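You operate a simulated robot arm through the tools that you are given. There is no shell and no other tool. Be economical: measure what you need, move in short steps, check, and stop when the job is done.

The job below is to be done with a simulated two-armed robot. You get a single attempt, and the scene is never put back.

JOB
Stretch the red frame to 40 mm, green to 60 mm; load the tray.
Fine: hold each frame while its slide is drawn, to within 5 mm of the mark. Both lie flat and lengthwise in the long blue tray.

The check looks at the end state, three seconds after you hand in, the way a careful person would. Anything else that was tipped, shoved, dropped, spilled or broken makes it a failure.

ROBOT AND FRAMES
Two 7-joint arms with fingered hands on one trunk, on a base that drives. Base frame: it is fixed to the floor where the robot stands at the start and does not move with it; the origin is under the middle of the robot, x ahead of it, y to its left, z up; the surface under the hand at the start is at about z = 800. Readings come in mm, degrees, newtons and seconds.
The left shoulder is at the start at [37, 170, 1197], the right one opposite. With the tool pointing down near the work surface each hand reaches from about 240 to 740 mm from the robot's upright axis, wherever it stands, measured 20 degrees to its own side. Places, roughly: long blue tray [700, 500, 800]; purple frame [1000, -2000, 750]; slide of the green frame [500, 600, 800]; slide of the purple frame [900, -2000, 800]; slide of the red frame [500, 200, 800]. Payload 4 kg a hand.
Tool frame (each hand has its own): the origin (TCP) lies between the finger pads and is the grasp point; the fingertips stand 26 mm ahead of it; z points along the fingers, y is the line along which they close. The gripper opens to 132 mm. The gripper's body begins 73 mm behind the TCP. The gripper is a hand of 4 fingers: y runs from the thumb to the fingers, the wrist lies at [0, 0, -224] in the tool frame.
Orientation is told as [roll, pitch, yaw] about the base's x, y, z axes, in that order, counted from this pose: with the fingers straight down and closing along the base's y, the tool's x points along the base's -x, its y along +y and its z along -z.

CONTROLS
- The arms move only by the tool drive_tool. It takes "left_targets", "right_targets" or both (then of equal length, played together; a hand with none holds still); each is a list of rows, each a list of 6 numbers: the turn, a rotation vector about the tool's x, y, z in units of 6 degrees (1.0 is 6 degrees), then the shift along the tool's x, y, z in units of 50 mm (1.0 is 50 mm). In form: [[wx, wy, wz, x, y, z], ...]. A call has 1 to 20 rows; each row shifts and turns the commanded pose from where the row before left it, along the tool's axes as they then stand. A call with a number of a shift or a turn outside -1 to 1 is refused whole. A row lasts 0.2 s, in which the tool goes at most 50 mm and 8.6 degrees; a call with a longer step from one row to the next is refused whole. Where a pose cannot be reached the arm comes as near as it can. A force on the tool above 40 N (or 10 N above the force at the start of the call, whichever is more), or a blocked arm, ends the call early, and 0.2 s more pass. In this call time passes only in rows, and 0.2 s behind the last. The reply holds the time, the measured pose of the TCP, the force on the tool along the base axes, the opening and the grip force, in the units named above and with some noise, with the torque about the TCP (base axes, N m) and any sound that the robot's microphone picked up.
- Cameras (640 x 400 px; columns grow to the right, rows downward): "scene" is now at [103.3, 49.3, 1383.5]; the picture's right is [0.56, -0.83, -0.00], its down [-0.45, -0.30, -0.84] and it looks along [0.70, 0.47, -0.54] (base axes); focal length 268 px, centre (320, 200). "left" rides on the left gripper at [-68, 2, -97] in its tool frame; the picture's right is [-0.03, -1.00, 0.00], its down [0.82, -0.02, -0.58] and it looks along [0.58, -0.01, 0.82] (tool axes); focal length 270 px, centre (320, 200). "right" rides on the right gripper at [68, 2, -97] in its tool frame; the picture's right is [-0.03, 1.00, 0.00], its down [-0.82, -0.02, -0.58] and it looks along [-0.58, -0.01, 0.82] (tool axes); focal length 270 px, centre (320, 200).
- get_image(camera): a new picture of that camera. No time passes.
- lift_body(by): slides the trunk up (or, below 0, down) by that many mm; the arms and the scene camera ride with it, the base frame stays. It gives what a move gives, with no picture.
- drive_base(legs): drives the robot by 1 to 6 legs, each [ahead, turn to the left] in mm and degrees, along the robot's own axes; the way and the turn of a leg run together, so that a leg with both is an arc; at most 1500 mm and 180 degrees a leg. The arms and the cameras ride along, it lands a little off, and it stops where it bumps. It gives what a move gives.
- finger_targets(finger1, finger2, finger3, thumb_bend, hand): sets how far each is bent, from 0 (flat) to 1 (curled in); at 0.3 the hand is open as for a grip, at 0.7 the pads meet at the TCP. One left out holds its place. A second passes; each finger stops where it meets its share of the squeeze, and holds until it gets a number again. It is the only way to open and close the hand. It gives what a move gives, with no picture; readings hold the bend of each and the force on the fingers (four entries, about 0 where the hand has none), thumb and palm.
- turn_head(pan, tilt): turns the head with the scene camera to pan (to the left, within 86 degrees either way) and tilt (down, from -29 to 69), counted from straight ahead of the robot. It gives what a move gives.
- probe_pixels(camera, pixels): for up to 12 pixels [column, row] of the newest picture of that camera ("zoom" is the newest enlarged one), the place [x, y, z] in the base frame of the surface seen there, good to about 2 mm, but the place of the scene camera against the robot may be out by one fixed shift of up to 12 mm in any direction. No time passes.
- zoom(camera, box): a new picture of the part [left, top, right, bottom] of that camera's present view, enlarged. No time passes.
- hand_in(): hands the job in; it is judged then, once.

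Work in short steps. Measure before you move; look again where a grasp or a placing could have gone wrong, and mend it. You have 80 turns and 70 pictures in all, those below and enlarged ones among them. Open the grippers and draw the arms clear of the work before you hand the job in, unless the task says otherwise; then end with one line.

The tools are called after "Call:" by a JSON object that holds its "op" and its "data". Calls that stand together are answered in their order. drive_tool: Moves the arms, as the interface text tells. Its arguments: {"type":"object","properties":{"left_targets":{"type":"array"},"right_targets":{"type":"array"}},"required":[]} The other tools are called the same way: lift_body (by) slides the trunk up or down; finger_targets (finger1, finger2, finger3, thumb_bend, hand) moves the fingers one by one; drive_base (legs) drives the base; turn_head (pan, tilt) turns the head that bears the scene camera; get_image (camera) takes a picture; probe_pixels (camera, pixels) gives the place of the surface under pixels of a picture; zoom (camera, box) takes an enlarged picture of a part of a camera's view; hand_in () hands the job in.

At the start:

```text
t: 0.0
left_eef_pos: [461.9, 487.3, 1178.0]
left_ee_rot: [-0.1, 0.0, -0.3]
left_wrist_force: [-0.3, -1.1, 0.1]
left_wrist_torque: [-0.01, -0.02, -0.02]
left_opening: 131.9
left_grip_force: 0.1
left_shape: jaw
left_bend: [0.3, 0.3, 0.3, 0.3]
left_finger forces: [0.0, 0.1, 0.0, 0.0, 0.1, 0.0]
right_eef_pos: [468.6, 38.0, 1178.8]
right_ee_rot: [-0.1, 0.1, -0.2]
right_wrist_force: [0.1, 0.0, 0.0]
right_wrist_torque: [0.0, -0.01, -0.01]
right_opening: 132.1
right_grip_force: 0.1
right_shape: jaw
right_bend: [0.3, 0.3, 0.3, 0.3]
right_finger forces: [0.0, 0.0, 0.0, 0.0, 0.0, 0.0]
trunk travel left (down, up): [-425.0, 330.0]
robot x, y, heading: [1.7, -1.4, -0.0]
head pan, tilt: [34.0, 32.7]
```

scene: 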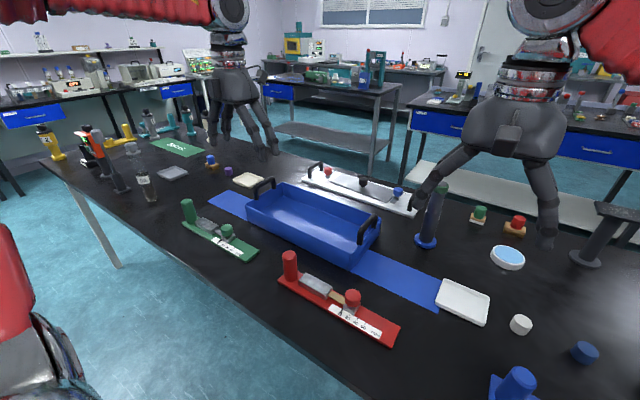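
right: 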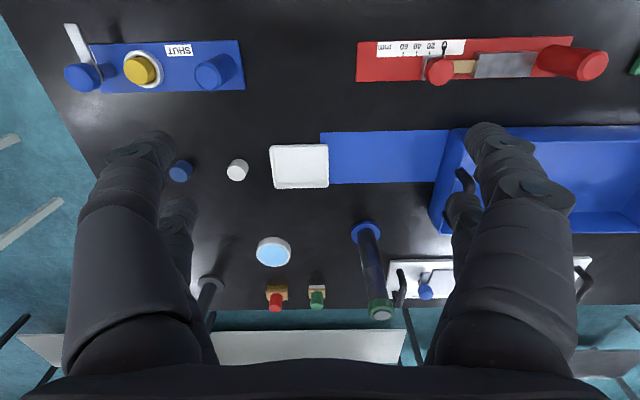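
left: 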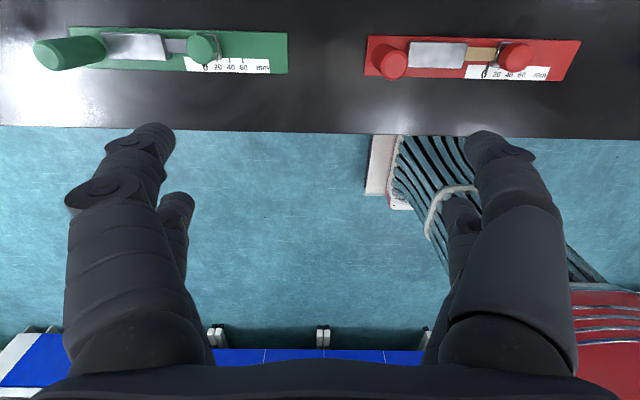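

I zoom on the two frames in the scene view (red around (335,305), green around (220,235)) to see the handles, slides and scales.

Call:
{"op": "zoom", "data": {"camera": "scene", "box": [260, 230, 420, 350]}}

Call:
{"op": "zoom", "data": {"camera": "scene", "box": [160, 180, 280, 270]}}

Call:
{"op": "zoom", "data": {"camera": "left", "box": [340, 10, 600, 110]}}

```text
3.33 times, centred on (340, 290) of scene
```

zoom: 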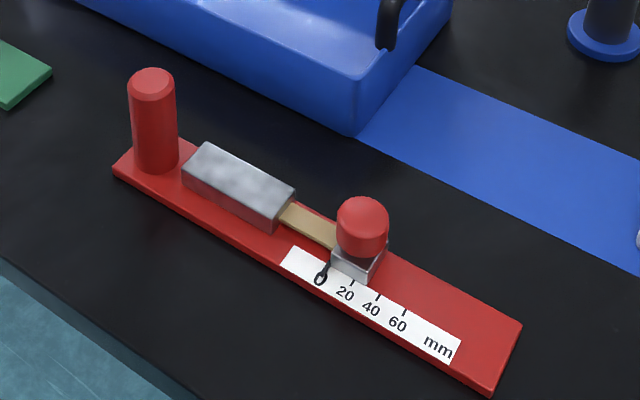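

```text
4.44 times, centred on (220, 225) of scene
```

zoom: 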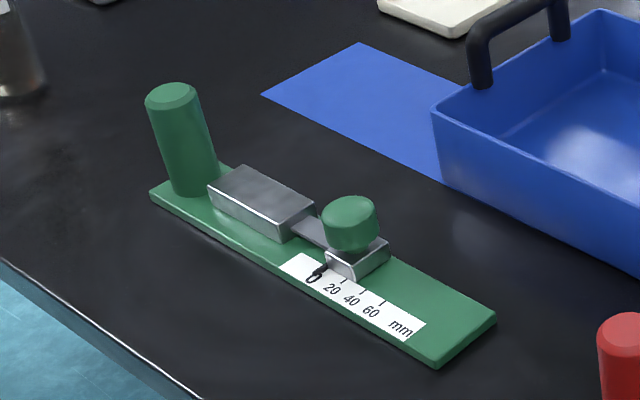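

```text
2.46 times, centred on (470, 60) of left
```

zoom: 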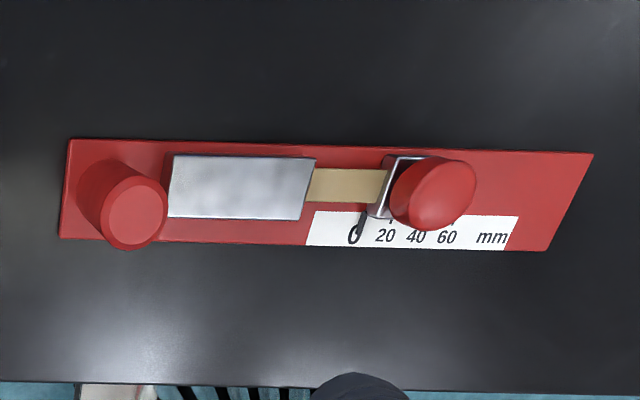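

The left-hand camera has no fixed shift, so I probe the red frame in the newest zoom (post top (135,215), plate corners, knob, pointer) and the green one in the left picture.

Call:
{"op": "probe_pixels", "data": {"camera": "zoom", "pixels": [[135, 212], [75, 150], [65, 235], [580, 160], [545, 245], [430, 195], [400, 165], [180, 165], [300, 210], [340, 185], [360, 225], [450, 175]]}}

Call:
{"op": "probe_pixels", "data": {"camera": "left", "pixels": [[48, 55], [95, 45], [285, 35], [285, 70], [202, 48], [217, 45], [110, 40], [160, 55], [178, 46], [207, 66], [80, 30], [100, 67]]}}

Call:
{"op": "probe_pixels", "data": {"camera": "scene", "pixels": [[289, 253], [352, 295], [188, 203], [227, 229], [247, 197], [380, 229], [283, 183], [350, 265], [312, 222], [360, 240], [262, 184], [370, 226]]}}

```text
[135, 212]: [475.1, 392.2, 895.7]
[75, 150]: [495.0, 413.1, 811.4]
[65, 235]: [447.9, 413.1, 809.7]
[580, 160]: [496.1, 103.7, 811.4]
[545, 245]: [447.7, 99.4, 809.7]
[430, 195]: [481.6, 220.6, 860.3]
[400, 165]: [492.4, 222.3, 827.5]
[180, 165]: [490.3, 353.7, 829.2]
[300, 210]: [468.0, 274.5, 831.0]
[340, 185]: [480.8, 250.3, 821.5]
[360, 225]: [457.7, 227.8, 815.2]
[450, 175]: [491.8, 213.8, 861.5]
```

```text
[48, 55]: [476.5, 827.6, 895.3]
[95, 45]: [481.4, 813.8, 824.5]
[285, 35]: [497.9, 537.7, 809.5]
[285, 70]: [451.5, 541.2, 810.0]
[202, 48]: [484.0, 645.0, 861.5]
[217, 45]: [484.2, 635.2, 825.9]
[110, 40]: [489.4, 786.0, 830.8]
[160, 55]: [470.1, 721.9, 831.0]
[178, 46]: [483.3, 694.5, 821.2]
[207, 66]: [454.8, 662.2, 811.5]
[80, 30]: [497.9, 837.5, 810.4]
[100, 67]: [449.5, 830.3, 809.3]
```

```text
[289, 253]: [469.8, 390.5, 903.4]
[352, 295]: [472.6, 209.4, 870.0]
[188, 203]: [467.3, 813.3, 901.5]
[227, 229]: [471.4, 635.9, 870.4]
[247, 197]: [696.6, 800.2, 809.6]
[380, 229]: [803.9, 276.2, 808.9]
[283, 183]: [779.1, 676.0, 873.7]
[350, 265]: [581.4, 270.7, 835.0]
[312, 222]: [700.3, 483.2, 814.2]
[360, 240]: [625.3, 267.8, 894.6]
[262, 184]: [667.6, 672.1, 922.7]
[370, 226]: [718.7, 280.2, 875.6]
```

Measured: red plate x 448–497, y 100–415, post at (475,390), knob at (475,213); green is the same about 424 mm further to the left, tray centre about (705,480). A base position near y=450 would reach everything, so I look to the left and at the floor before driving.

Call:
{"op": "turn_head", "data": {"pan": 80, "tilt": 45}}

Call:
{"op": "get_image", "data": {"camera": "scene"}}

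Call:
{"op": "probe_pixels", "data": {"camera": "left", "pixels": [[150, 122], [330, 130], [400, 132], [385, 165], [440, 170], [600, 320], [600, 360], [300, 357], [60, 350], [430, 220], [330, 338], [560, 250]]}}

```text
t: 1.1
left_eef_pos: [462.6, 486.9, 1179.3]
left_ee_rot: [0.0, 0.0, -0.4]
left_wrist_force: [1.0, -0.7, -0.1]
left_wrist_torque: [-0.01, 0.03, 0.01]
left_opening: 132.2
left_grip_force: 0.1
left_shape: jaw
left_bend: [0.3, 0.3, 0.3, 0.3]
left_finger forces: [0.1, 0.0, 0.1, 0.1, 0.0, 0.1]
right_eef_pos: [469.9, 36.8, 1178.6]
right_ee_rot: [0.0, 0.1, -0.1]
right_wrist_force: [-0.5, -1.0, -0.5]
right_wrist_torque: [-0.01, 0.02, -0.01]
right_opening: 131.9
right_grip_force: 0.0
right_shape: jaw
right_bend: [0.3, 0.3, 0.3, 0.3]
right_finger forces: [0.0, 0.0, 0.0, 0.0, 0.1, 0.0]
trunk travel left (down, up): [-425.0, 330.0]
robot x, y, heading: [4.9, 2.8, 0.0]
head pan, tilt: [80.0, 45.0]
```

```text
63 pictures are left
```

scene: 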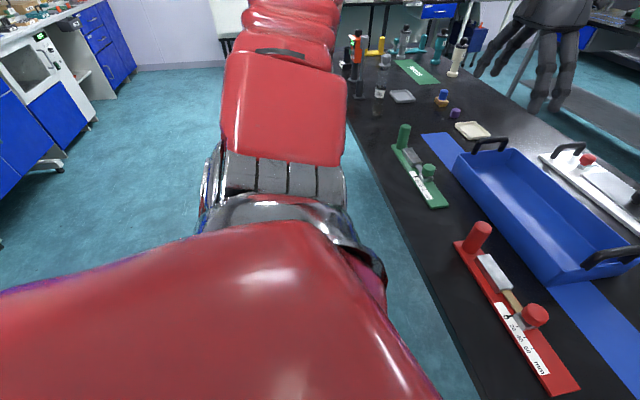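

```text
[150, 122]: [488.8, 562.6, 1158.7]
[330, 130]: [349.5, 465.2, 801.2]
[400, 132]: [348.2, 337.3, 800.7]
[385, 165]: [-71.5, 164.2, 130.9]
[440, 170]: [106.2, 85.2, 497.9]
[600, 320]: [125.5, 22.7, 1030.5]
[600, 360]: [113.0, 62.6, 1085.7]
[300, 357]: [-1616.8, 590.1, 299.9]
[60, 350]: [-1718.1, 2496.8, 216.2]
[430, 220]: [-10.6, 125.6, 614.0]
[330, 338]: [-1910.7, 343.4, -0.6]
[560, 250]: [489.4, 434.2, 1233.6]
```

The floor to the left is clear, and the table edge is at x≈349. I back off a bit, drive about 470 mm along the table, and come back to face it slightly closer.

Call:
{"op": "drive_base", "data": {"legs": [[-80, 0], [0, 90], [470, 0], [0, -90], [100, 0]]}}

Call:
{"op": "turn_head", "data": {"pan": 0, "tilt": 48}}

Call:
{"op": "get_image", "data": {"camera": "scene"}}

Call:
{"op": "get_image", "data": {"camera": "right"}}

Call:
{"op": "get_image", "data": {"camera": "left"}}

```text
t: 4.7
left_eef_pos: [-135.9, 668.8, 1179.3]
left_ee_rot: [-0.2, -0.1, 48.1]
left_wrist_force: [-0.2, -0.4, 0.1]
left_wrist_torque: [-0.03, -0.06, 0.0]
left_opening: 132.0
left_grip_force: 0.1
left_shape: jaw
left_bend: [0.3, 0.3, 0.3, 0.3]
left_finger forces: [0.0, 0.0, 0.1, 0.0, 0.1, 0.2]
right_eef_pos: [204.3, 377.6, 1180.1]
right_ee_rot: [0.0, 0.0, 48.2]
right_wrist_force: [-0.5, 0.3, -0.4]
right_wrist_torque: [-0.04, -0.02, 0.01]
right_opening: 132.1
right_grip_force: 0.1
right_shape: jaw
right_bend: [0.3, 0.3, 0.3, 0.3]
right_finger forces: [0.0, 0.1, 0.0, 0.0, 0.0, 0.0]
trunk travel left (down, up): [-425.0, 330.0]
robot x, y, heading: [-43.6, -27.7, 50.5]
head pan, tilt: [80.0, 45.0]
stopped in leg 2: the robot was blocked; the commanded pose is now the measured one
```

```text
t: 6.2
left_eef_pos: [-134.1, 667.1, 1180.2]
left_ee_rot: [-0.1, -0.1, 48.1]
left_wrist_force: [0.4, 0.0, -0.4]
left_wrist_torque: [0.0, 0.05, 0.0]
left_opening: 132.0
left_grip_force: 0.0
left_shape: jaw
left_bend: [0.3, 0.3, 0.3, 0.3]
left_finger forces: [0.1, 0.0, 0.1, 0.0, 0.0, 0.0]
right_eef_pos: [206.4, 374.9, 1178.6]
right_ee_rot: [0.0, -0.1, 48.1]
right_wrist_force: [0.1, -0.7, -0.5]
right_wrist_torque: [0.03, 0.02, 0.05]
right_opening: 132.0
right_grip_force: 0.1
right_shape: jaw
right_bend: [0.3, 0.3, 0.3, 0.3]
right_finger forces: [0.0, 0.0, 0.1, 0.1, 0.1, 0.0]
trunk travel left (down, up): [-425.0, 330.0]
robot x, y, heading: [-44.0, -37.3, 50.7]
head pan, tilt: [0.0, 48.0]
```

```text
62 pictures are left
```

scene: 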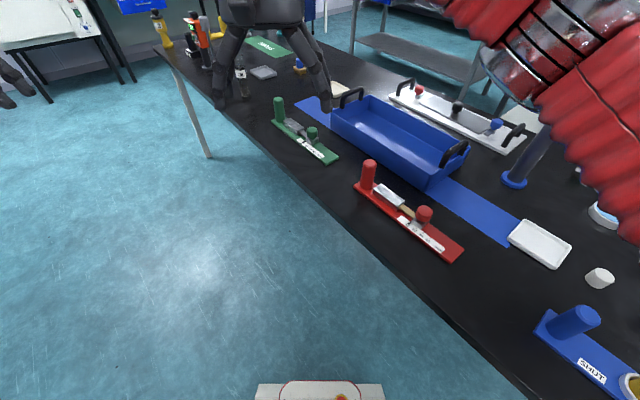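

```text
61 pictures are left
```

right: 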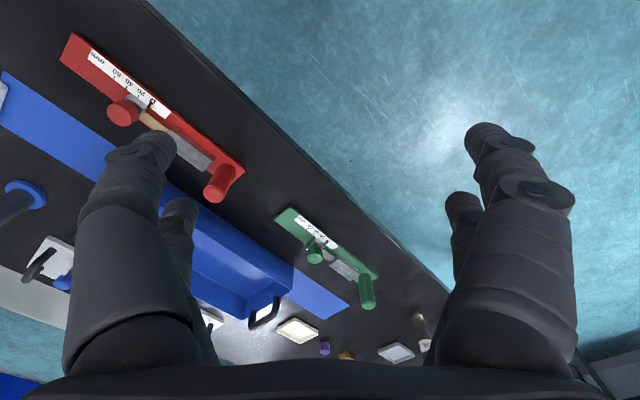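

```text
60 pictures are left
```

left: 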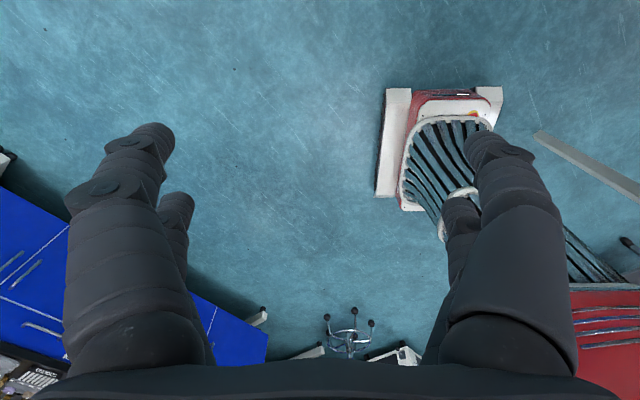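

The turn stopped at 50° as blocked. I look around for what it touched, both sides and downward.

Call:
{"op": "turn_head", "data": {"pan": -75, "tilt": 50}}

Call:
{"op": "get_image", "data": {"camera": "scene"}}

Call:
{"op": "probe_pixels", "data": {"camera": "left", "pixels": [[30, 250], [120, 330], [230, 340], [30, 385], [340, 335], [400, 355], [500, 95], [390, 190], [580, 165], [620, 290], [220, 360], [5, 180]]}}

Call:
{"op": "turn_head", "data": {"pan": 80, "tilt": 50}}

Call:
{"op": "get_image", "data": {"camera": "scene"}}

```text
t: 7.7
left_eef_pos: [-132.8, 668.0, 1180.3]
left_ee_rot: [0.0, -0.1, 48.1]
left_wrist_force: [0.3, 0.0, -0.4]
left_wrist_torque: [0.0, 0.0, -0.03]
left_opening: 131.8
left_grip_force: 0.0
left_shape: jaw
left_bend: [0.3, 0.3, 0.3, 0.3]
left_finger forces: [0.0, 0.1, 0.0, 0.0, 0.0, 0.0]
right_eef_pos: [206.0, 375.0, 1179.1]
right_ee_rot: [0.0, 0.0, 48.1]
right_wrist_force: [-0.3, 0.1, -0.6]
right_wrist_torque: [0.0, 0.0, -0.02]
right_opening: 131.8
right_grip_force: 0.0
right_shape: jaw
right_bend: [0.3, 0.3, 0.3, 0.3]
right_finger forces: [0.0, 0.1, 0.0, 0.1, 0.0, 0.0]
trunk travel left (down, up): [-425.0, 330.0]
robot x, y, heading: [-44.0, -35.6, 50.8]
head pan, tilt: [-75.0, 50.0]
```

```text
59 pictures are left
```

scene: 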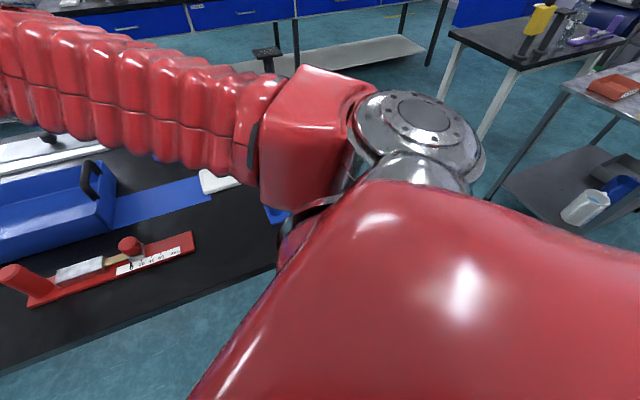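

```text
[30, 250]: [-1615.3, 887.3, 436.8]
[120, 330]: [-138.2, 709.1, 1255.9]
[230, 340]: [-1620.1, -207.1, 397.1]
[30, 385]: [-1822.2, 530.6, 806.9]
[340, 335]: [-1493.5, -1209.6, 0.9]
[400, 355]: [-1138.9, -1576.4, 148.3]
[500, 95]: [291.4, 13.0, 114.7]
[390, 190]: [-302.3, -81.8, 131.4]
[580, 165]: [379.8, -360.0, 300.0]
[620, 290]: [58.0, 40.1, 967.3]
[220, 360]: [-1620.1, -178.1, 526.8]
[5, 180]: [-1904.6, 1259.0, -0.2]
```

```text
t: 10.1
left_eef_pos: [-134.4, 666.7, 1182.4]
left_ee_rot: [0.0, -0.1, 48.0]
left_wrist_force: [-0.3, -0.2, -0.4]
left_wrist_torque: [-0.02, 0.02, 0.02]
left_opening: 132.0
left_grip_force: 0.0
left_shape: jaw
left_bend: [0.3, 0.3, 0.3, 0.3]
left_finger forces: [0.0, 0.0, 0.0, 0.0, 0.0, 0.0]
right_eef_pos: [206.4, 375.4, 1180.5]
right_ee_rot: [0.1, 0.0, 48.1]
right_wrist_force: [0.3, 0.1, 0.0]
right_wrist_torque: [0.01, 0.04, -0.02]
right_opening: 132.1
right_grip_force: 0.1
right_shape: jaw
right_bend: [0.3, 0.3, 0.3, 0.3]
right_finger forces: [0.0, 0.1, 0.0, 0.2, 0.0, 0.0]
trunk travel left (down, up): [-425.0, 330.0]
robot x, y, heading: [-41.5, -29.6, 51.1]
head pan, tilt: [80.0, 50.0]
```

```text
58 pictures are left
```

scene: 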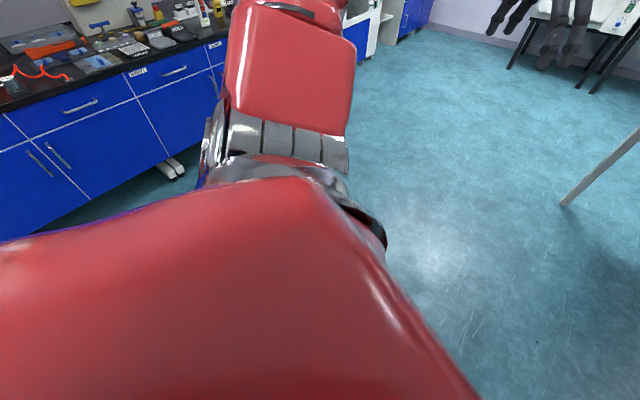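

I probe the left arm in this picture (elbow around (275,145), (345,215)) to learn how far and how low the elbows stick out, since the right elbow swung over the table.

Call:
{"op": "probe_pixels", "data": {"camera": "scene", "pixels": [[275, 145], [210, 150], [375, 225], [345, 160], [290, 80], [300, 190], [300, 10], [240, 110], [340, 110], [460, 360], [205, 130], [380, 260]]}}

Call:
{"op": "turn_head", "data": {"pan": -86, "tilt": 25}}

Call:
{"op": "get_image", "data": {"camera": "scene"}}

```text
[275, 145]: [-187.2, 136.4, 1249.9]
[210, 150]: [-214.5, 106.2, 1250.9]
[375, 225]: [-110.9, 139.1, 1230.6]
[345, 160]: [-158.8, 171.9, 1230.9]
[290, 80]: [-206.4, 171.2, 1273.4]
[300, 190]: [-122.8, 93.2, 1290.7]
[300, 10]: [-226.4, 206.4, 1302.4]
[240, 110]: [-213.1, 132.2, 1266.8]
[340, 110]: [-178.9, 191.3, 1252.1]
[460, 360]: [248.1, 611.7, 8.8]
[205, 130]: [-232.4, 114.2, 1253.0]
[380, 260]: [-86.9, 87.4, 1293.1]
```

```text
t: 12.6
left_eef_pos: [-132.0, 667.5, 1181.3]
left_ee_rot: [-0.1, -0.1, 48.1]
left_wrist_force: [-0.7, 0.5, -0.2]
left_wrist_torque: [0.02, -0.01, -0.02]
left_opening: 132.2
left_grip_force: 0.1
left_shape: jaw
left_bend: [0.3, 0.3, 0.3, 0.3]
left_finger forces: [0.0, 0.0, 0.0, 0.0, 0.0, 0.0]
right_eef_pos: [205.9, 375.2, 1180.0]
right_ee_rot: [0.1, 0.0, 48.1]
right_wrist_force: [0.6, -1.0, -0.5]
right_wrist_torque: [0.03, 0.0, 0.0]
right_opening: 131.9
right_grip_force: 0.1
right_shape: jaw
right_bend: [0.3, 0.3, 0.3, 0.3]
right_finger forces: [0.0, 0.0, 0.0, 0.0, 0.0, 0.0]
trunk travel left (down, up): [-425.0, 330.0]
robot x, y, heading: [-45.4, -33.8, 50.7]
head pan, tilt: [-85.9, 25.0]
```

```text
57 pictures are left
```

scene: 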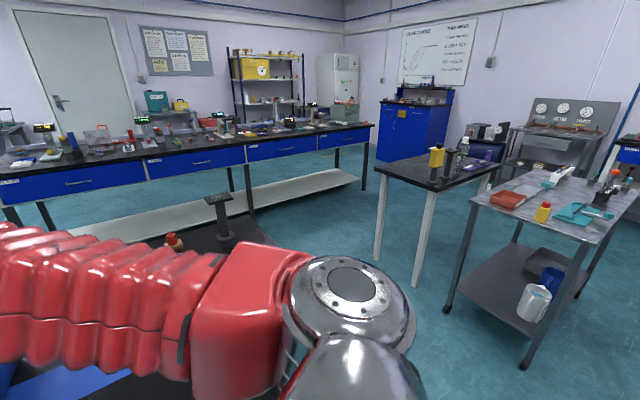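

The elbows are at z≈1250, so not the cause. I probe the nearby side table and the cart to see how close their edges are to the base.

Call:
{"op": "probe_pixels", "data": {"camera": "scene", "pixels": [[378, 260], [418, 285], [440, 187], [375, 165], [447, 310], [524, 362], [473, 200], [580, 238], [215, 245], [205, 197]]}}

Call:
{"op": "turn_head", "data": {"pan": 86, "tilt": 69}}

Call:
{"op": "get_image", "data": {"camera": "scene"}}

```text
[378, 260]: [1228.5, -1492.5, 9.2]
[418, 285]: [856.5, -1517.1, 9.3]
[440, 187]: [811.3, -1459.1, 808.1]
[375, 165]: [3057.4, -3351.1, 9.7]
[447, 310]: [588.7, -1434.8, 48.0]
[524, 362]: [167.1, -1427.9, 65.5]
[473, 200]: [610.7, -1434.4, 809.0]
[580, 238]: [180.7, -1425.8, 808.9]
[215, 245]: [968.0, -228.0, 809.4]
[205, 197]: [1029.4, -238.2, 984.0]
```

```text
t: 15.2
left_eef_pos: [-132.2, 666.7, 1182.6]
left_ee_rot: [0.0, -0.1, 48.2]
left_wrist_force: [-0.5, -0.1, 0.4]
left_wrist_torque: [-0.02, -0.02, -0.03]
left_opening: 132.1
left_grip_force: 0.0
left_shape: jaw
left_bend: [0.3, 0.3, 0.3, 0.3]
left_finger forces: [0.0, 0.1, 0.0, 0.0, 0.0, 0.1]
right_eef_pos: [206.8, 375.5, 1179.0]
right_ee_rot: [-0.1, 0.0, 48.1]
right_wrist_force: [-0.5, 0.0, -0.1]
right_wrist_torque: [0.01, -0.03, -0.01]
right_opening: 132.2
right_grip_force: 0.0
right_shape: jaw
right_bend: [0.3, 0.3, 0.3, 0.3]
right_finger forces: [0.1, 0.0, 0.0, 0.0, 0.1, 0.0]
trunk travel left (down, up): [-425.0, 330.0]
robot x, y, heading: [-47.7, -32.4, 50.5]
head pan, tilt: [85.9, 68.8]
```

```text
56 pictures are left
```

scene: 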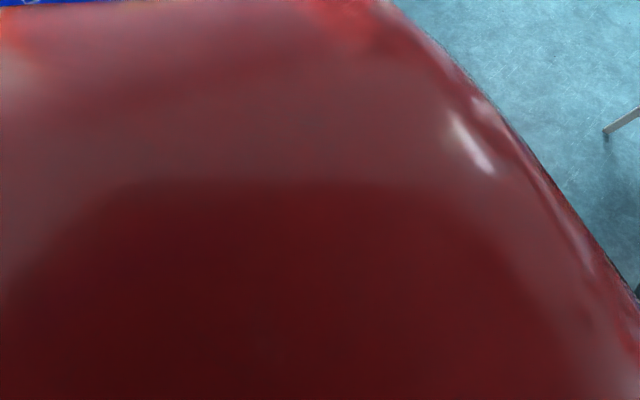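

I probe the base platform's visible corners in the left view ((388,92), (502,90), (377,195)) and the floor around it to work out its footprint.

Call:
{"op": "probe_pixels", "data": {"camera": "left", "pixels": [[390, 92], [499, 90], [379, 192], [402, 205], [410, 240], [430, 250], [430, 300], [400, 280], [420, 120], [560, 150], [620, 240], [590, 250]]}}

Call:
{"op": "zoom", "data": {"camera": "left", "box": [360, 60, 640, 260]}}

```text
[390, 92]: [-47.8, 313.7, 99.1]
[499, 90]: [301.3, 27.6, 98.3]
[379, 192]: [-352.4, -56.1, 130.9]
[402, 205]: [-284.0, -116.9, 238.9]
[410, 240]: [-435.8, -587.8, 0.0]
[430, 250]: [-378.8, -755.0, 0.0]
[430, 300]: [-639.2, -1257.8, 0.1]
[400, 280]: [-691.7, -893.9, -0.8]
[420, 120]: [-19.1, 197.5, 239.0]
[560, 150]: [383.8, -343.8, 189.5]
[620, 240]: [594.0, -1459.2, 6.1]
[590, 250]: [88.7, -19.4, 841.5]
```

```text
2.00 times, centred on (500, 160) of left
```

zoom: 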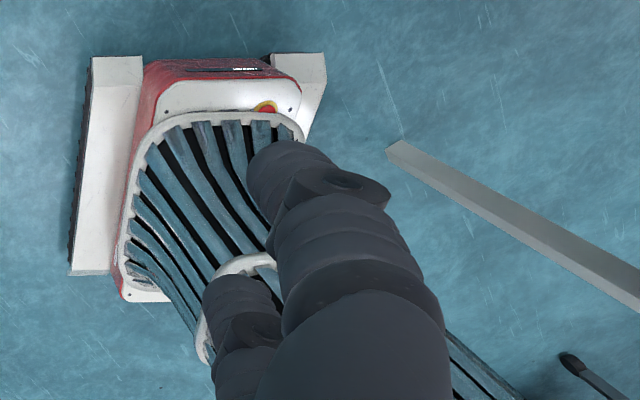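

Nothing is visible within the base's footprint (about 530 × 450 mm, corner radius ~350). I back off slightly along the present heading and try a small additional turn to see if it's really blocked.

Call:
{"op": "drive_base", "data": {"legs": [[0, 10]]}}

```text
t: 16.3
left_eef_pos: [-250.4, 644.3, 1182.0]
left_ee_rot: [0.0, -0.2, 57.8]
left_wrist_force: [-0.8, -0.2, -0.5]
left_wrist_torque: [0.0, 0.0, 0.0]
left_opening: 132.0
left_grip_force: 0.0
left_shape: jaw
left_bend: [0.3, 0.3, 0.3, 0.3]
left_finger forces: [0.0, 0.1, 0.0, 0.1, 0.0, 0.0]
right_eef_pos: [133.9, 414.5, 1179.1]
right_ee_rot: [-0.1, -0.1, 57.9]
right_wrist_force: [-0.5, 0.8, -0.4]
right_wrist_torque: [-0.02, -0.03, 0.03]
right_opening: 132.3
right_grip_force: 0.0
right_shape: jaw
right_bend: [0.3, 0.3, 0.3, 0.3]
right_finger forces: [0.0, 0.0, 0.0, 0.0, 0.0, 0.1]
trunk travel left (down, up): [-425.0, 330.0]
robot x, y, heading: [-36.9, -34.8, 60.7]
head pan, tilt: [85.9, 68.8]
```

That turn went through. I go on turning the remaining 30° and then check.

Call:
{"op": "drive_base", "data": {"legs": [[0, 15], [0, 14]]}}

```text
t: 18.6
left_eef_pos: [-552.6, 456.3, 1181.4]
left_ee_rot: [0.1, -0.1, 86.9]
left_wrist_force: [0.3, -0.2, 0.7]
left_wrist_torque: [-0.05, -0.01, -0.01]
left_opening: 132.1
left_grip_force: 0.0
left_shape: jaw
left_bend: [0.3, 0.3, 0.3, 0.3]
left_finger forces: [0.1, 0.0, 0.1, 0.0, 0.0, 0.0]
right_eef_pos: [-106.0, 442.4, 1181.3]
right_ee_rot: [0.1, 0.1, 87.0]
right_wrist_force: [0.0, -0.9, 0.1]
right_wrist_torque: [0.0, -0.02, -0.02]
right_opening: 132.1
right_grip_force: 0.0
right_shape: jaw
right_bend: [0.3, 0.3, 0.3, 0.3]
right_finger forces: [0.0, 0.0, 0.0, 0.0, 0.0, 0.0]
trunk travel left (down, up): [-425.0, 330.0]
robot x, y, heading: [-7.9, -35.7, 89.2]
head pan, tilt: [85.9, 68.8]
```

The turn is done, but the TCP readings and the robot odometry disagree by up to 80 mm. I probe the red and green frames in the right picture (taken at heading ~50°) to see which reading fits their known places.

Call:
{"op": "probe_pixels", "data": {"camera": "right", "pixels": [[63, 60], [75, 35], [242, 165], [205, 193], [116, 112], [277, 222], [292, 209], [366, 300], [300, 150], [250, 100]]}}

Call:
{"op": "turn_head", "data": {"pan": -60, "tilt": 45}}

Call:
{"op": "get_image", "data": {"camera": "scene"}}

```text
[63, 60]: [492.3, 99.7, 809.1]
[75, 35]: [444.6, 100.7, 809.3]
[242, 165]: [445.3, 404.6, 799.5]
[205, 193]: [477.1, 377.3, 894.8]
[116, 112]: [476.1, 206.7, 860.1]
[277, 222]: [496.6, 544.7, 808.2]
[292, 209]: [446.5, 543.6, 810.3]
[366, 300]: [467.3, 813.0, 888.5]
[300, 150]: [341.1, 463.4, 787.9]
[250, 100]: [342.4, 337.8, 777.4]
```

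```text
t: 20.9
left_eef_pos: [-553.7, 454.7, 1183.0]
left_ee_rot: [0.0, -0.1, 86.9]
left_wrist_force: [0.8, 0.1, 0.5]
left_wrist_torque: [0.04, 0.0, 0.01]
left_opening: 131.8
left_grip_force: 0.1
left_shape: jaw
left_bend: [0.3, 0.3, 0.3, 0.3]
left_finger forces: [0.0, 0.0, 0.0, 0.0, 0.0, 0.1]
right_eef_pos: [-104.3, 440.6, 1181.2]
right_ee_rot: [0.0, 0.0, 87.0]
right_wrist_force: [0.6, 0.1, -0.3]
right_wrist_torque: [-0.02, -0.01, 0.01]
right_opening: 132.0
right_grip_force: 0.0
right_shape: jaw
right_bend: [0.3, 0.3, 0.3, 0.3]
right_finger forces: [0.1, 0.1, 0.0, 0.0, 0.0, 0.0]
trunk travel left (down, up): [-425.0, 330.0]
robot x, y, heading: [-4.6, -38.4, 89.1]
head pan, tilt: [-60.0, 45.0]
```

```text
54 pictures are left
```

scene: 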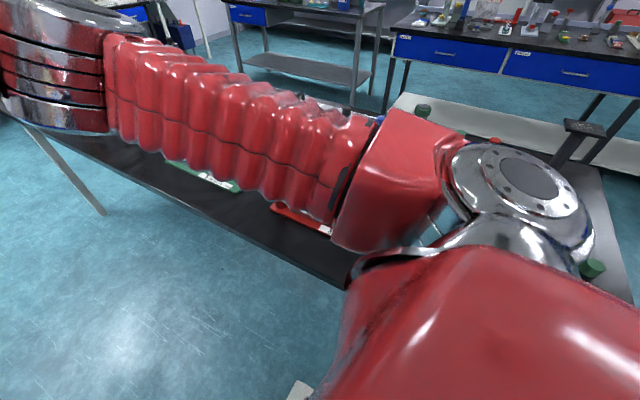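

Probes still give the frames' true places, so pictures and TCP are trustworthy and nothing was disturbed; the base is at (-6,-37). I drive along the table, and turn back in small legs.

Call:
{"op": "drive_base", "data": {"legs": [[505, 0], [0, -15], [0, -15], [0, -15], [0, -15], [0, -15]]}}

```text
t: 27.3
left_eef_pos: [-10.2, 1195.6, 1184.5]
left_ee_rot: [0.4, -0.2, 39.8]
left_wrist_force: [0.7, -0.6, 0.0]
left_wrist_torque: [0.06, 0.07, 0.0]
left_opening: 132.1
left_grip_force: 0.1
left_shape: jaw
left_bend: [0.3, 0.3, 0.3, 0.3]
left_finger forces: [0.1, 0.0, 0.1, 0.0, 0.0, 0.0]
right_eef_pos: [284.1, 857.9, 1182.4]
right_ee_rot: [0.3, 0.0, 40.1]
right_wrist_force: [0.7, 0.2, 0.3]
right_wrist_torque: [0.05, 0.1, 0.0]
right_opening: 132.1
right_grip_force: 0.0
right_shape: jaw
right_bend: [0.3, 0.3, 0.3, 0.3]
right_finger forces: [0.0, 0.1, 0.0, 0.0, 0.1, 0.0]
trunk travel left (down, up): [-425.0, 330.0]
robot x, y, heading: [-30.6, 494.8, 42.1]
head pan, tilt: [-60.0, 45.0]
stopped in leg 5: the robot was blocked; the commanded pose is now the measured one
```

It stopped at 42° again (a drive quirk; nothing is near). I continue the turn back to 0.

Call:
{"op": "drive_base", "data": {"legs": [[0, -10], [0, -10], [0, -10], [0, -11]]}}

Call:
{"op": "turn_head", "data": {"pan": 0, "tilt": 45}}

Call:
{"op": "get_image", "data": {"camera": "scene"}}

```text
t: 30.7
left_eef_pos: [446.5, 1014.4, 1181.9]
left_ee_rot: [-0.1, -0.2, -1.3]
left_wrist_force: [-0.3, 0.3, 0.0]
left_wrist_torque: [-0.02, 0.02, -0.03]
left_opening: 132.2
left_grip_force: 0.1
left_shape: jaw
left_bend: [0.3, 0.3, 0.3, 0.3]
left_finger forces: [0.0, 0.1, 0.1, 0.1, 0.0, 0.0]
right_eef_pos: [443.2, 566.7, 1182.7]
right_ee_rot: [0.0, 0.1, -1.1]
right_wrist_force: [-0.5, -0.2, 0.2]
right_wrist_torque: [-0.02, -0.01, 0.0]
right_opening: 132.1
right_grip_force: 0.1
right_shape: jaw
right_bend: [0.3, 0.3, 0.3, 0.3]
right_finger forces: [0.1, 0.0, 0.1, 0.1, 0.0, 0.0]
trunk travel left (down, up): [-425.0, 330.0]
robot x, y, heading: [-32.2, 539.2, 1.4]
head pan, tilt: [-60.0, 45.0]
```

```text
t: 32.0
left_eef_pos: [445.2, 1015.7, 1183.3]
left_ee_rot: [-0.1, -0.1, -1.3]
left_wrist_force: [0.8, 0.2, -0.4]
left_wrist_torque: [0.02, 0.01, 0.02]
left_opening: 132.1
left_grip_force: 0.0
left_shape: jaw
left_bend: [0.3, 0.3, 0.3, 0.3]
left_finger forces: [0.0, 0.1, 0.1, 0.1, 0.0, 0.0]
right_eef_pos: [443.8, 568.1, 1182.6]
right_ee_rot: [0.0, 0.0, -1.0]
right_wrist_force: [0.2, -0.6, 0.1]
right_wrist_torque: [0.04, 0.0, -0.01]
right_opening: 131.8
right_grip_force: 0.0
right_shape: jaw
right_bend: [0.3, 0.3, 0.3, 0.3]
right_finger forces: [0.0, 0.0, 0.0, 0.0, 0.0, 0.1]
trunk travel left (down, up): [-425.0, 330.0]
robot x, y, heading: [-29.6, 537.9, 1.7]
head pan, tilt: [0.0, 45.0]
```

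```text
53 pictures are left
```

scene: 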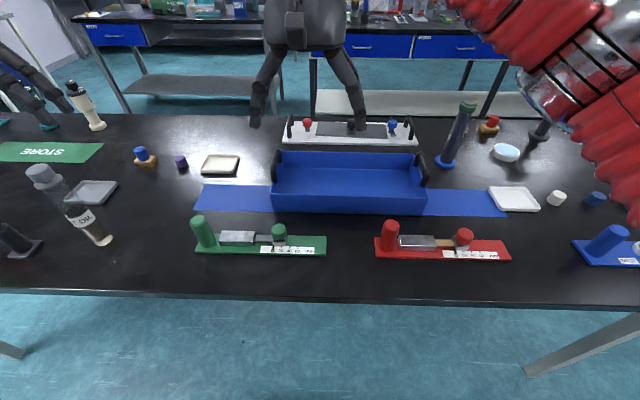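

The scene is undisturbed and the robot now faces the table at y≈535. I drive 70 mm ahead, then measure the tray interior and handles.

Call:
{"op": "drive_base", "data": {"legs": [[70, -1]]}}

Call:
{"op": "turn_head", "data": {"pan": 0, "tilt": 50}}

Call:
{"op": "zoom", "data": {"camera": "scene", "box": [170, 110, 530, 335]}}

```text
t: 33.0
left_eef_pos: [527.1, 1005.9, 1182.0]
left_ee_rot: [0.0, 0.1, -2.2]
left_wrist_force: [0.9, 0.3, -0.2]
left_wrist_torque: [0.04, 0.06, 0.02]
left_opening: 132.0
left_grip_force: 0.2
left_shape: jaw
left_bend: [0.3, 0.3, 0.3, 0.3]
left_finger forces: [0.1, 0.1, 0.0, 0.0, 0.0, 0.1]
right_eef_pos: [517.9, 560.4, 1181.0]
right_ee_rot: [0.1, 0.1, -1.9]
right_wrist_force: [-0.3, -1.1, -0.7]
right_wrist_torque: [0.01, 0.06, 0.0]
right_opening: 131.7
right_grip_force: 0.0
right_shape: jaw
right_bend: [0.3, 0.3, 0.3, 0.3]
right_finger forces: [0.0, 0.1, 0.0, 0.0, 0.0, 0.0]
trunk travel left (down, up): [-425.0, 330.0]
robot x, y, heading: [41.1, 541.0, 0.5]
head pan, tilt: [0.0, 45.0]
```

```text
t: 33.7
left_eef_pos: [522.5, 1007.1, 1184.9]
left_ee_rot: [0.0, -0.3, -2.2]
left_wrist_force: [-0.2, 0.2, 0.1]
left_wrist_torque: [-0.02, -0.01, -0.03]
left_opening: 132.1
left_grip_force: 0.0
left_shape: jaw
left_bend: [0.3, 0.3, 0.3, 0.3]
left_finger forces: [0.0, 0.0, 0.1, 0.0, 0.0, 0.0]
right_eef_pos: [516.5, 560.0, 1183.9]
right_ee_rot: [0.0, -0.2, -2.0]
right_wrist_force: [-0.6, 0.5, 0.0]
right_wrist_torque: [-0.02, 0.0, 0.0]
right_opening: 132.1
right_grip_force: 0.1
right_shape: jaw
right_bend: [0.3, 0.3, 0.3, 0.3]
right_finger forces: [0.1, 0.0, 0.1, 0.0, 0.0, 0.1]
trunk travel left (down, up): [-425.0, 330.0]
robot x, y, heading: [41.1, 538.3, 0.7]
head pan, tilt: [0.0, 50.0]
```

```text
1.78 times, centred on (350, 222) of scene
```

zoom: 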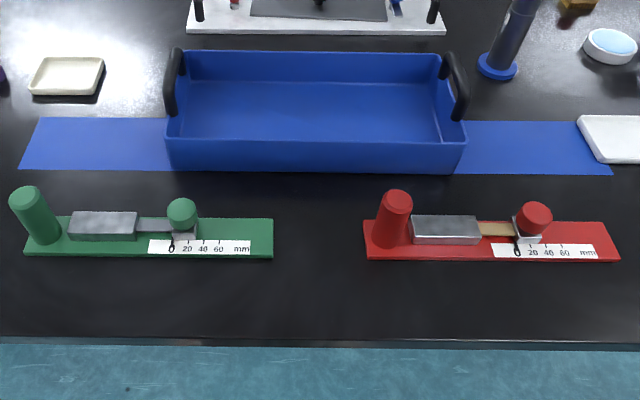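

I probe the tray rim, floor and handles in this zoom.

Call:
{"op": "probe_pixels", "data": {"camera": "zoom", "pixels": [[169, 137], [464, 130], [186, 53], [441, 55], [315, 110], [195, 90], [430, 90], [315, 85], [170, 85], [456, 85], [315, 141], [315, 53]]}}

Call:
{"op": "probe_pixels", "data": {"camera": "zoom", "pixels": [[394, 198], [535, 212], [25, 195], [182, 208], [517, 250], [531, 245], [546, 245], [172, 250], [188, 246], [204, 246], [220, 246], [562, 245]]}}

```text
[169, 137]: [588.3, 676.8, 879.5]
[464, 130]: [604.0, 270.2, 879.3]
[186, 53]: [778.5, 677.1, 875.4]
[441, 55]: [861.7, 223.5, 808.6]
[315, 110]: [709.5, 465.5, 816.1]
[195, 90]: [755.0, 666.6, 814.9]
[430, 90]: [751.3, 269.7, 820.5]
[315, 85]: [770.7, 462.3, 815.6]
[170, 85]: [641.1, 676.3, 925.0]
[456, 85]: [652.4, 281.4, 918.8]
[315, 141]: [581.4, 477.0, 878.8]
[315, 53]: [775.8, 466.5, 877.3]
```

```text
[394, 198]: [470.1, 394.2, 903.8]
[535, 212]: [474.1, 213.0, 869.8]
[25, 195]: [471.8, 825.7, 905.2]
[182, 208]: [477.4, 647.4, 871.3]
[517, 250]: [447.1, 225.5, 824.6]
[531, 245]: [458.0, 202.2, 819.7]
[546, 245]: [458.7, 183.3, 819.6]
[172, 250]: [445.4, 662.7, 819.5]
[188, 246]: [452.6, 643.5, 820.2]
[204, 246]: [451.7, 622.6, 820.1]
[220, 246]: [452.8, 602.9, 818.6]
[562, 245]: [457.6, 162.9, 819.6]
```

Tray interior is about x 590–775, y 272–668, floor z≈806; scale ticks match 1:1. I do the green frame first: both hands move above the post (474,829) and the knob (474,648) at z≈1000, yaw squared.

Call:
{"op": "drive_tool", "data": {"left_targets": [[0, 0, -0.37, 0, 0, 0], [0, 0, 0, 0.163, -0.593, 0.613], [0, 0, 0, 0.163, -0.593, 0.613], [0, 0, 0, 0.163, -0.593, 0.613], [0, 0, 0, 0.163, -0.593, 0.613], [0, 0, 0, 0.163, -0.593, 0.613], [0, 0, 0, 0.163, -0.593, 0.613]], "right_targets": [[0, 0, -0.33, 0, 0, 0], [0, 0, 0, 0.143, 0.293, 0.613], [0, 0, 0, 0.143, 0.293, 0.613], [0, 0, 0, 0.143, 0.293, 0.613], [0, 0, 0, 0.143, 0.293, 0.613], [0, 0, 0, 0.143, 0.293, 0.613], [0, 0, 0, 0.143, 0.293, 0.613]]}}

Call:
{"op": "get_image", "data": {"camera": "left"}}

Call:
{"op": "get_image", "data": {"camera": "right"}}

Call:
{"op": "get_image", "data": {"camera": "scene"}}

```text
t: 35.3
left_eef_pos: [475.1, 830.2, 1000.2]
left_ee_rot: [-0.1, -0.1, 0.0]
left_wrist_force: [-0.4, -0.5, -0.7]
left_wrist_torque: [0.0, 0.02, 0.0]
left_opening: 132.0
left_grip_force: 0.1
left_shape: jaw
left_bend: [0.3, 0.3, 0.3, 0.3]
left_finger forces: [0.0, 0.1, 0.0, 0.0, 0.1, 0.0]
right_eef_pos: [472.7, 647.0, 999.6]
right_ee_rot: [0.2, 0.0, 0.0]
right_wrist_force: [0.1, -0.1, 0.0]
right_wrist_torque: [0.0, -0.03, 0.02]
right_opening: 132.0
right_grip_force: 0.0
right_shape: jaw
right_bend: [0.3, 0.3, 0.3, 0.3]
right_finger forces: [0.0, 0.0, 0.1, 0.1, 0.0, 0.0]
trunk travel left (down, up): [-425.0, 330.0]
robot x, y, heading: [39.0, 541.2, 0.4]
head pan, tilt: [0.0, 50.0]
```

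```text
51 pictures are left
```

left: 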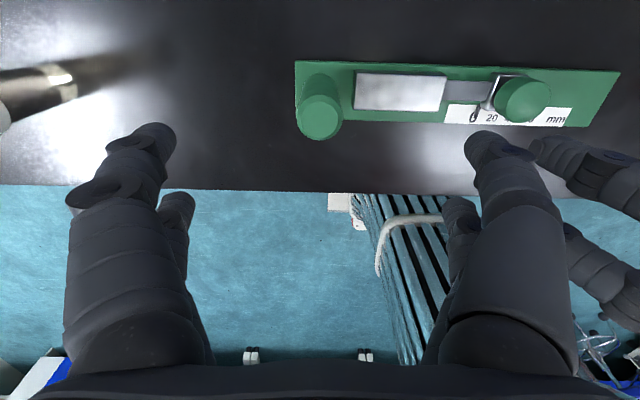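

```text
50 pictures are left
```

right: 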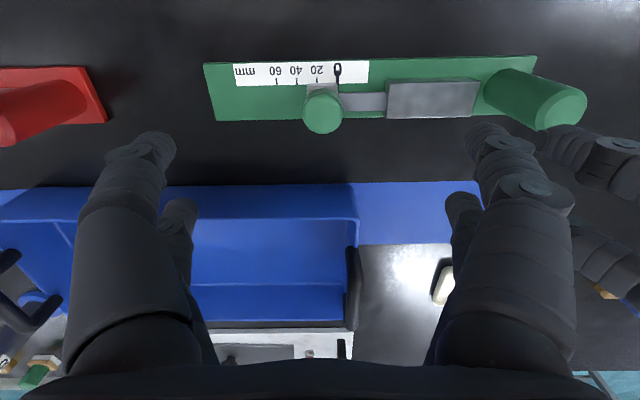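

```text
49 pictures are left
```

scene: 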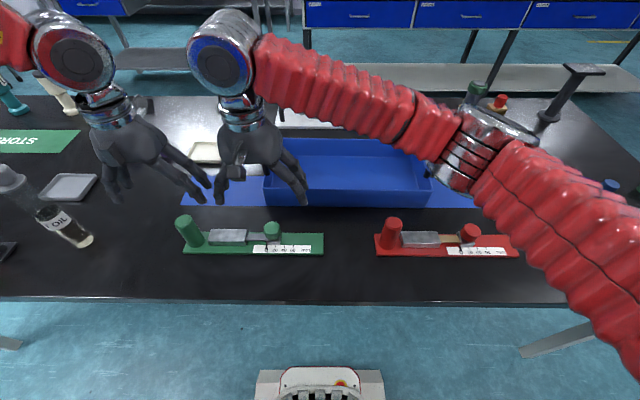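

Post top shows at (320,118) in left and knob at (323,110) in right, matching the expected projections within a few mm. I probe both to refine.

Call:
{"op": "probe_pixels", "data": {"camera": "right", "pixels": [[322, 112], [305, 112], [340, 112], [322, 95], [322, 128], [338, 70], [317, 82], [297, 82], [277, 82], [320, 88]]}}

Call:
{"op": "probe_pixels", "data": {"camera": "left", "pixels": [[320, 118], [300, 118], [339, 118], [320, 100], [320, 136], [297, 65], [297, 130], [355, 90], [475, 113]]}}

```text
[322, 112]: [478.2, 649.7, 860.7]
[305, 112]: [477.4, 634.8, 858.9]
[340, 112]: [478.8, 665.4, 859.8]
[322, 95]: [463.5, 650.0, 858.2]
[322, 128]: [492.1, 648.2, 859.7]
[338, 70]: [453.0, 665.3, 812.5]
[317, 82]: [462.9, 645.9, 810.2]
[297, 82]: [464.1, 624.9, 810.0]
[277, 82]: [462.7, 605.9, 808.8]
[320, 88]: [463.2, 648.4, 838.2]
```

```text
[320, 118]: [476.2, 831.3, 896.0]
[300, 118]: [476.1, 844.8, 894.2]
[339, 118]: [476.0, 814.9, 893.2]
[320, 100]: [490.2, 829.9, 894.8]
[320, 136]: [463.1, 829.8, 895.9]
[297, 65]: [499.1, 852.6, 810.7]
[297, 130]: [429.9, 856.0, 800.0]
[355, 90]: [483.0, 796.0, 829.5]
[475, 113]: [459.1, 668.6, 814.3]
```

Post centre (476.5,830), knob centre (477.5,650), pointer at 0 (y≈666). I half-close both hands to clear the metal block, then descend to left z≈864 and right z≈862.

Call:
{"op": "finger_targets", "data": {"hand": "left", "finger1": 0.45, "finger2": 0.45, "finger3": 0.45, "thumb_bend": 0.45}}

Call:
{"op": "finger_targets", "data": {"hand": "right", "finger1": 0.45, "finger2": 0.45, "finger3": 0.45, "thumb_bend": 0.45}}

Call:
{"op": "drive_tool", "data": {"left_targets": [[0, 0, 0, -0.02, 0, 0.54], [0, 0, 0, 0, 0, 0.54], [0, 0, 0, 0, 0, 0.54], [0, 0, 0, 0, 0, 0.54], [0, 0, 0, 0, 0, 0.54]], "right_targets": [[0, 0, 0, -0.1, 0.06, 0.55], [0, 0, 0, 0, 0, 0.55], [0, 0, 0, 0, 0, 0.55], [0, 0, 0, 0, 0, 0.55], [0, 0, 0, 0, 0, 0.55]]}}

Call:
{"op": "get_image", "data": {"camera": "left"}}

Call:
{"op": "get_image", "data": {"camera": "right"}}

```text
t: 36.3
left_eef_pos: [474.3, 830.9, 1000.6]
left_ee_rot: [-0.1, -0.1, 0.0]
left_wrist_force: [-0.5, -0.7, 0.3]
left_wrist_torque: [-0.01, 0.01, -0.02]
left_opening: 83.4
left_grip_force: 0.2
left_shape: fingers
left_bend: [0.45, 0.45, 0.45, 0.45]
left_finger forces: [0.1, 0.0, 0.0, 0.0, 0.0, 0.1]
right_eef_pos: [473.2, 647.8, 999.7]
right_ee_rot: [0.1, 0.0, 0.1]
right_wrist_force: [0.1, 0.5, -0.7]
right_wrist_torque: [-0.03, -0.02, 0.01]
right_opening: 132.0
right_grip_force: 0.0
right_shape: jaw
right_bend: [0.3, 0.3, 0.3, 0.3]
right_finger forces: [0.0, 0.1, 0.0, 0.1, 0.0, 0.0]
trunk travel left (down, up): [-425.0, 330.0]
robot x, y, heading: [40.5, 544.4, 0.7]
head pan, tilt: [0.0, 50.0]
```

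```text
t: 37.3
left_eef_pos: [474.6, 830.3, 999.9]
left_ee_rot: [0.0, -0.2, -0.1]
left_wrist_force: [0.6, 0.3, 0.2]
left_wrist_torque: [-0.01, 0.03, -0.01]
left_opening: 83.4
left_grip_force: 0.1
left_shape: fingers
left_bend: [0.45, 0.45, 0.45, 0.45]
left_finger forces: [0.0, 0.1, 0.1, 0.1, 0.1, 0.0]
right_eef_pos: [472.3, 647.2, 1000.2]
right_ee_rot: [0.1, 0.0, -0.1]
right_wrist_force: [-0.4, -0.4, 0.7]
right_wrist_torque: [-0.01, -0.01, 0.0]
right_opening: 83.6
right_grip_force: 0.0
right_shape: fingers
right_bend: [0.45, 0.45, 0.45, 0.45]
right_finger forces: [0.1, 0.0, 0.1, 0.1, 0.1, 0.0]
trunk travel left (down, up): [-425.0, 330.0]
robot x, y, heading: [40.4, 541.7, 0.5]
head pan, tilt: [0.0, 50.0]
```

```text
t: 38.5
left_eef_pos: [476.4, 828.0, 864.6]
left_ee_rot: [0.0, -0.1, 0.1]
left_wrist_force: [-0.2, -0.1, 1.0]
left_wrist_torque: [0.01, 0.04, -0.01]
left_opening: 83.5
left_grip_force: 0.0
left_shape: fingers
left_bend: [0.45, 0.45, 0.45, 0.45]
left_finger forces: [0.0, 0.0, 0.0, 0.0, 0.0, 0.1]
right_eef_pos: [479.0, 650.0, 861.0]
right_ee_rot: [0.0, 0.0, -0.1]
right_wrist_force: [-0.3, 0.0, -0.7]
right_wrist_torque: [-0.01, 0.04, 0.0]
right_opening: 83.6
right_grip_force: 0.0
right_shape: fingers
right_bend: [0.45, 0.45, 0.45, 0.45]
right_finger forces: [0.0, 0.0, 0.0, 0.0, 0.1, 0.0]
trunk travel left (down, up): [-425.0, 330.0]
robot x, y, heading: [39.4, 540.6, 0.5]
head pan, tilt: [0.0, 50.0]
```

```text
48 pictures are left
```

left: 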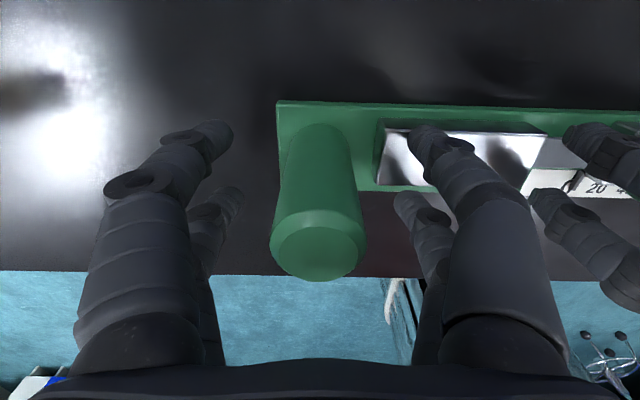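

```text
47 pictures are left
```

right: 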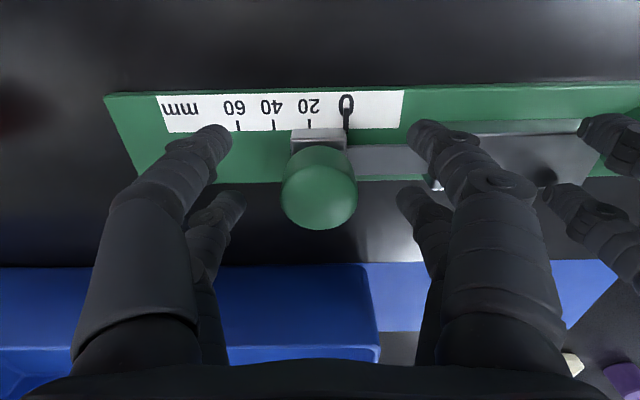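

Both hands straddle their targets evenly (post at (320,235) in left, knob at (319,185) in right). I close both.

Call:
{"op": "finger_targets", "data": {"hand": "left", "finger1": 0.75, "finger2": 0.75, "finger3": 0.75, "thumb_bend": 0.75}}

Call:
{"op": "finger_targets", "data": {"hand": "right", "finger1": 0.7, "finger2": 0.7, "finger3": 0.7, "thumb_bend": 0.7}}

Call:
{"op": "get_image", "data": {"camera": "right"}}

```text
t: 39.5
left_eef_pos: [475.7, 829.0, 864.9]
left_ee_rot: [-0.1, -0.1, -0.1]
left_wrist_force: [-0.3, -0.8, -0.5]
left_wrist_torque: [-0.02, 0.04, -0.06]
left_opening: 8.0
left_grip_force: 16.3
left_shape: fingers
left_bend: [0.71, 0.67, 0.68, 0.68]
left_finger forces: [6.9, 9.1, 8.3, 0.0, 7.8, 0.1]
right_eef_pos: [477.3, 650.5, 861.3]
right_ee_rot: [0.0, 0.1, 0.0]
right_wrist_force: [-0.4, 0.0, 0.2]
right_wrist_torque: [0.01, 0.02, 0.03]
right_opening: 83.5
right_grip_force: 0.0
right_shape: fingers
right_bend: [0.45, 0.45, 0.45, 0.45]
right_finger forces: [0.1, 0.1, 0.0, 0.1, 0.1, 0.0]
trunk travel left (down, up): [-425.0, 330.0]
robot x, y, heading: [39.2, 540.5, 0.5]
head pan, tilt: [0.0, 50.0]
```

```text
t: 40.5
left_eef_pos: [477.2, 829.3, 865.0]
left_ee_rot: [-0.1, -0.1, 0.0]
left_wrist_force: [-0.1, 0.8, -0.3]
left_wrist_torque: [0.04, 0.01, -0.07]
left_opening: 8.1
left_grip_force: 15.8
left_shape: fingers
left_bend: [0.71, 0.67, 0.69, 0.68]
left_finger forces: [7.3, 9.1, 8.4, 0.1, 7.5, 0.1]
right_eef_pos: [478.2, 650.1, 861.2]
right_ee_rot: [0.0, 0.1, 0.0]
right_wrist_force: [-0.4, -0.9, 0.6]
right_wrist_torque: [0.0, -0.03, 0.02]
right_opening: 9.2
right_grip_force: 6.3
right_shape: fingers
right_bend: [0.67, 0.64, 0.64, 0.68]
right_finger forces: [1.9, 4.1, 4.1, 0.1, 2.5, 0.1]
trunk travel left (down, up): [-425.0, 330.0]
robot x, y, heading: [43.4, 540.9, 0.5]
head pan, tilt: [0.0, 50.0]
```

```text
46 pictures are left
```

right: 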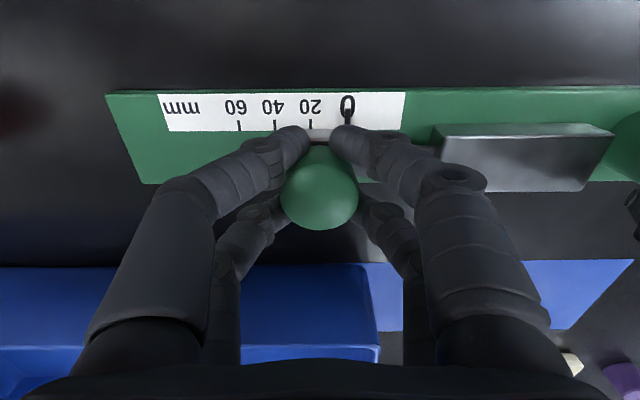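

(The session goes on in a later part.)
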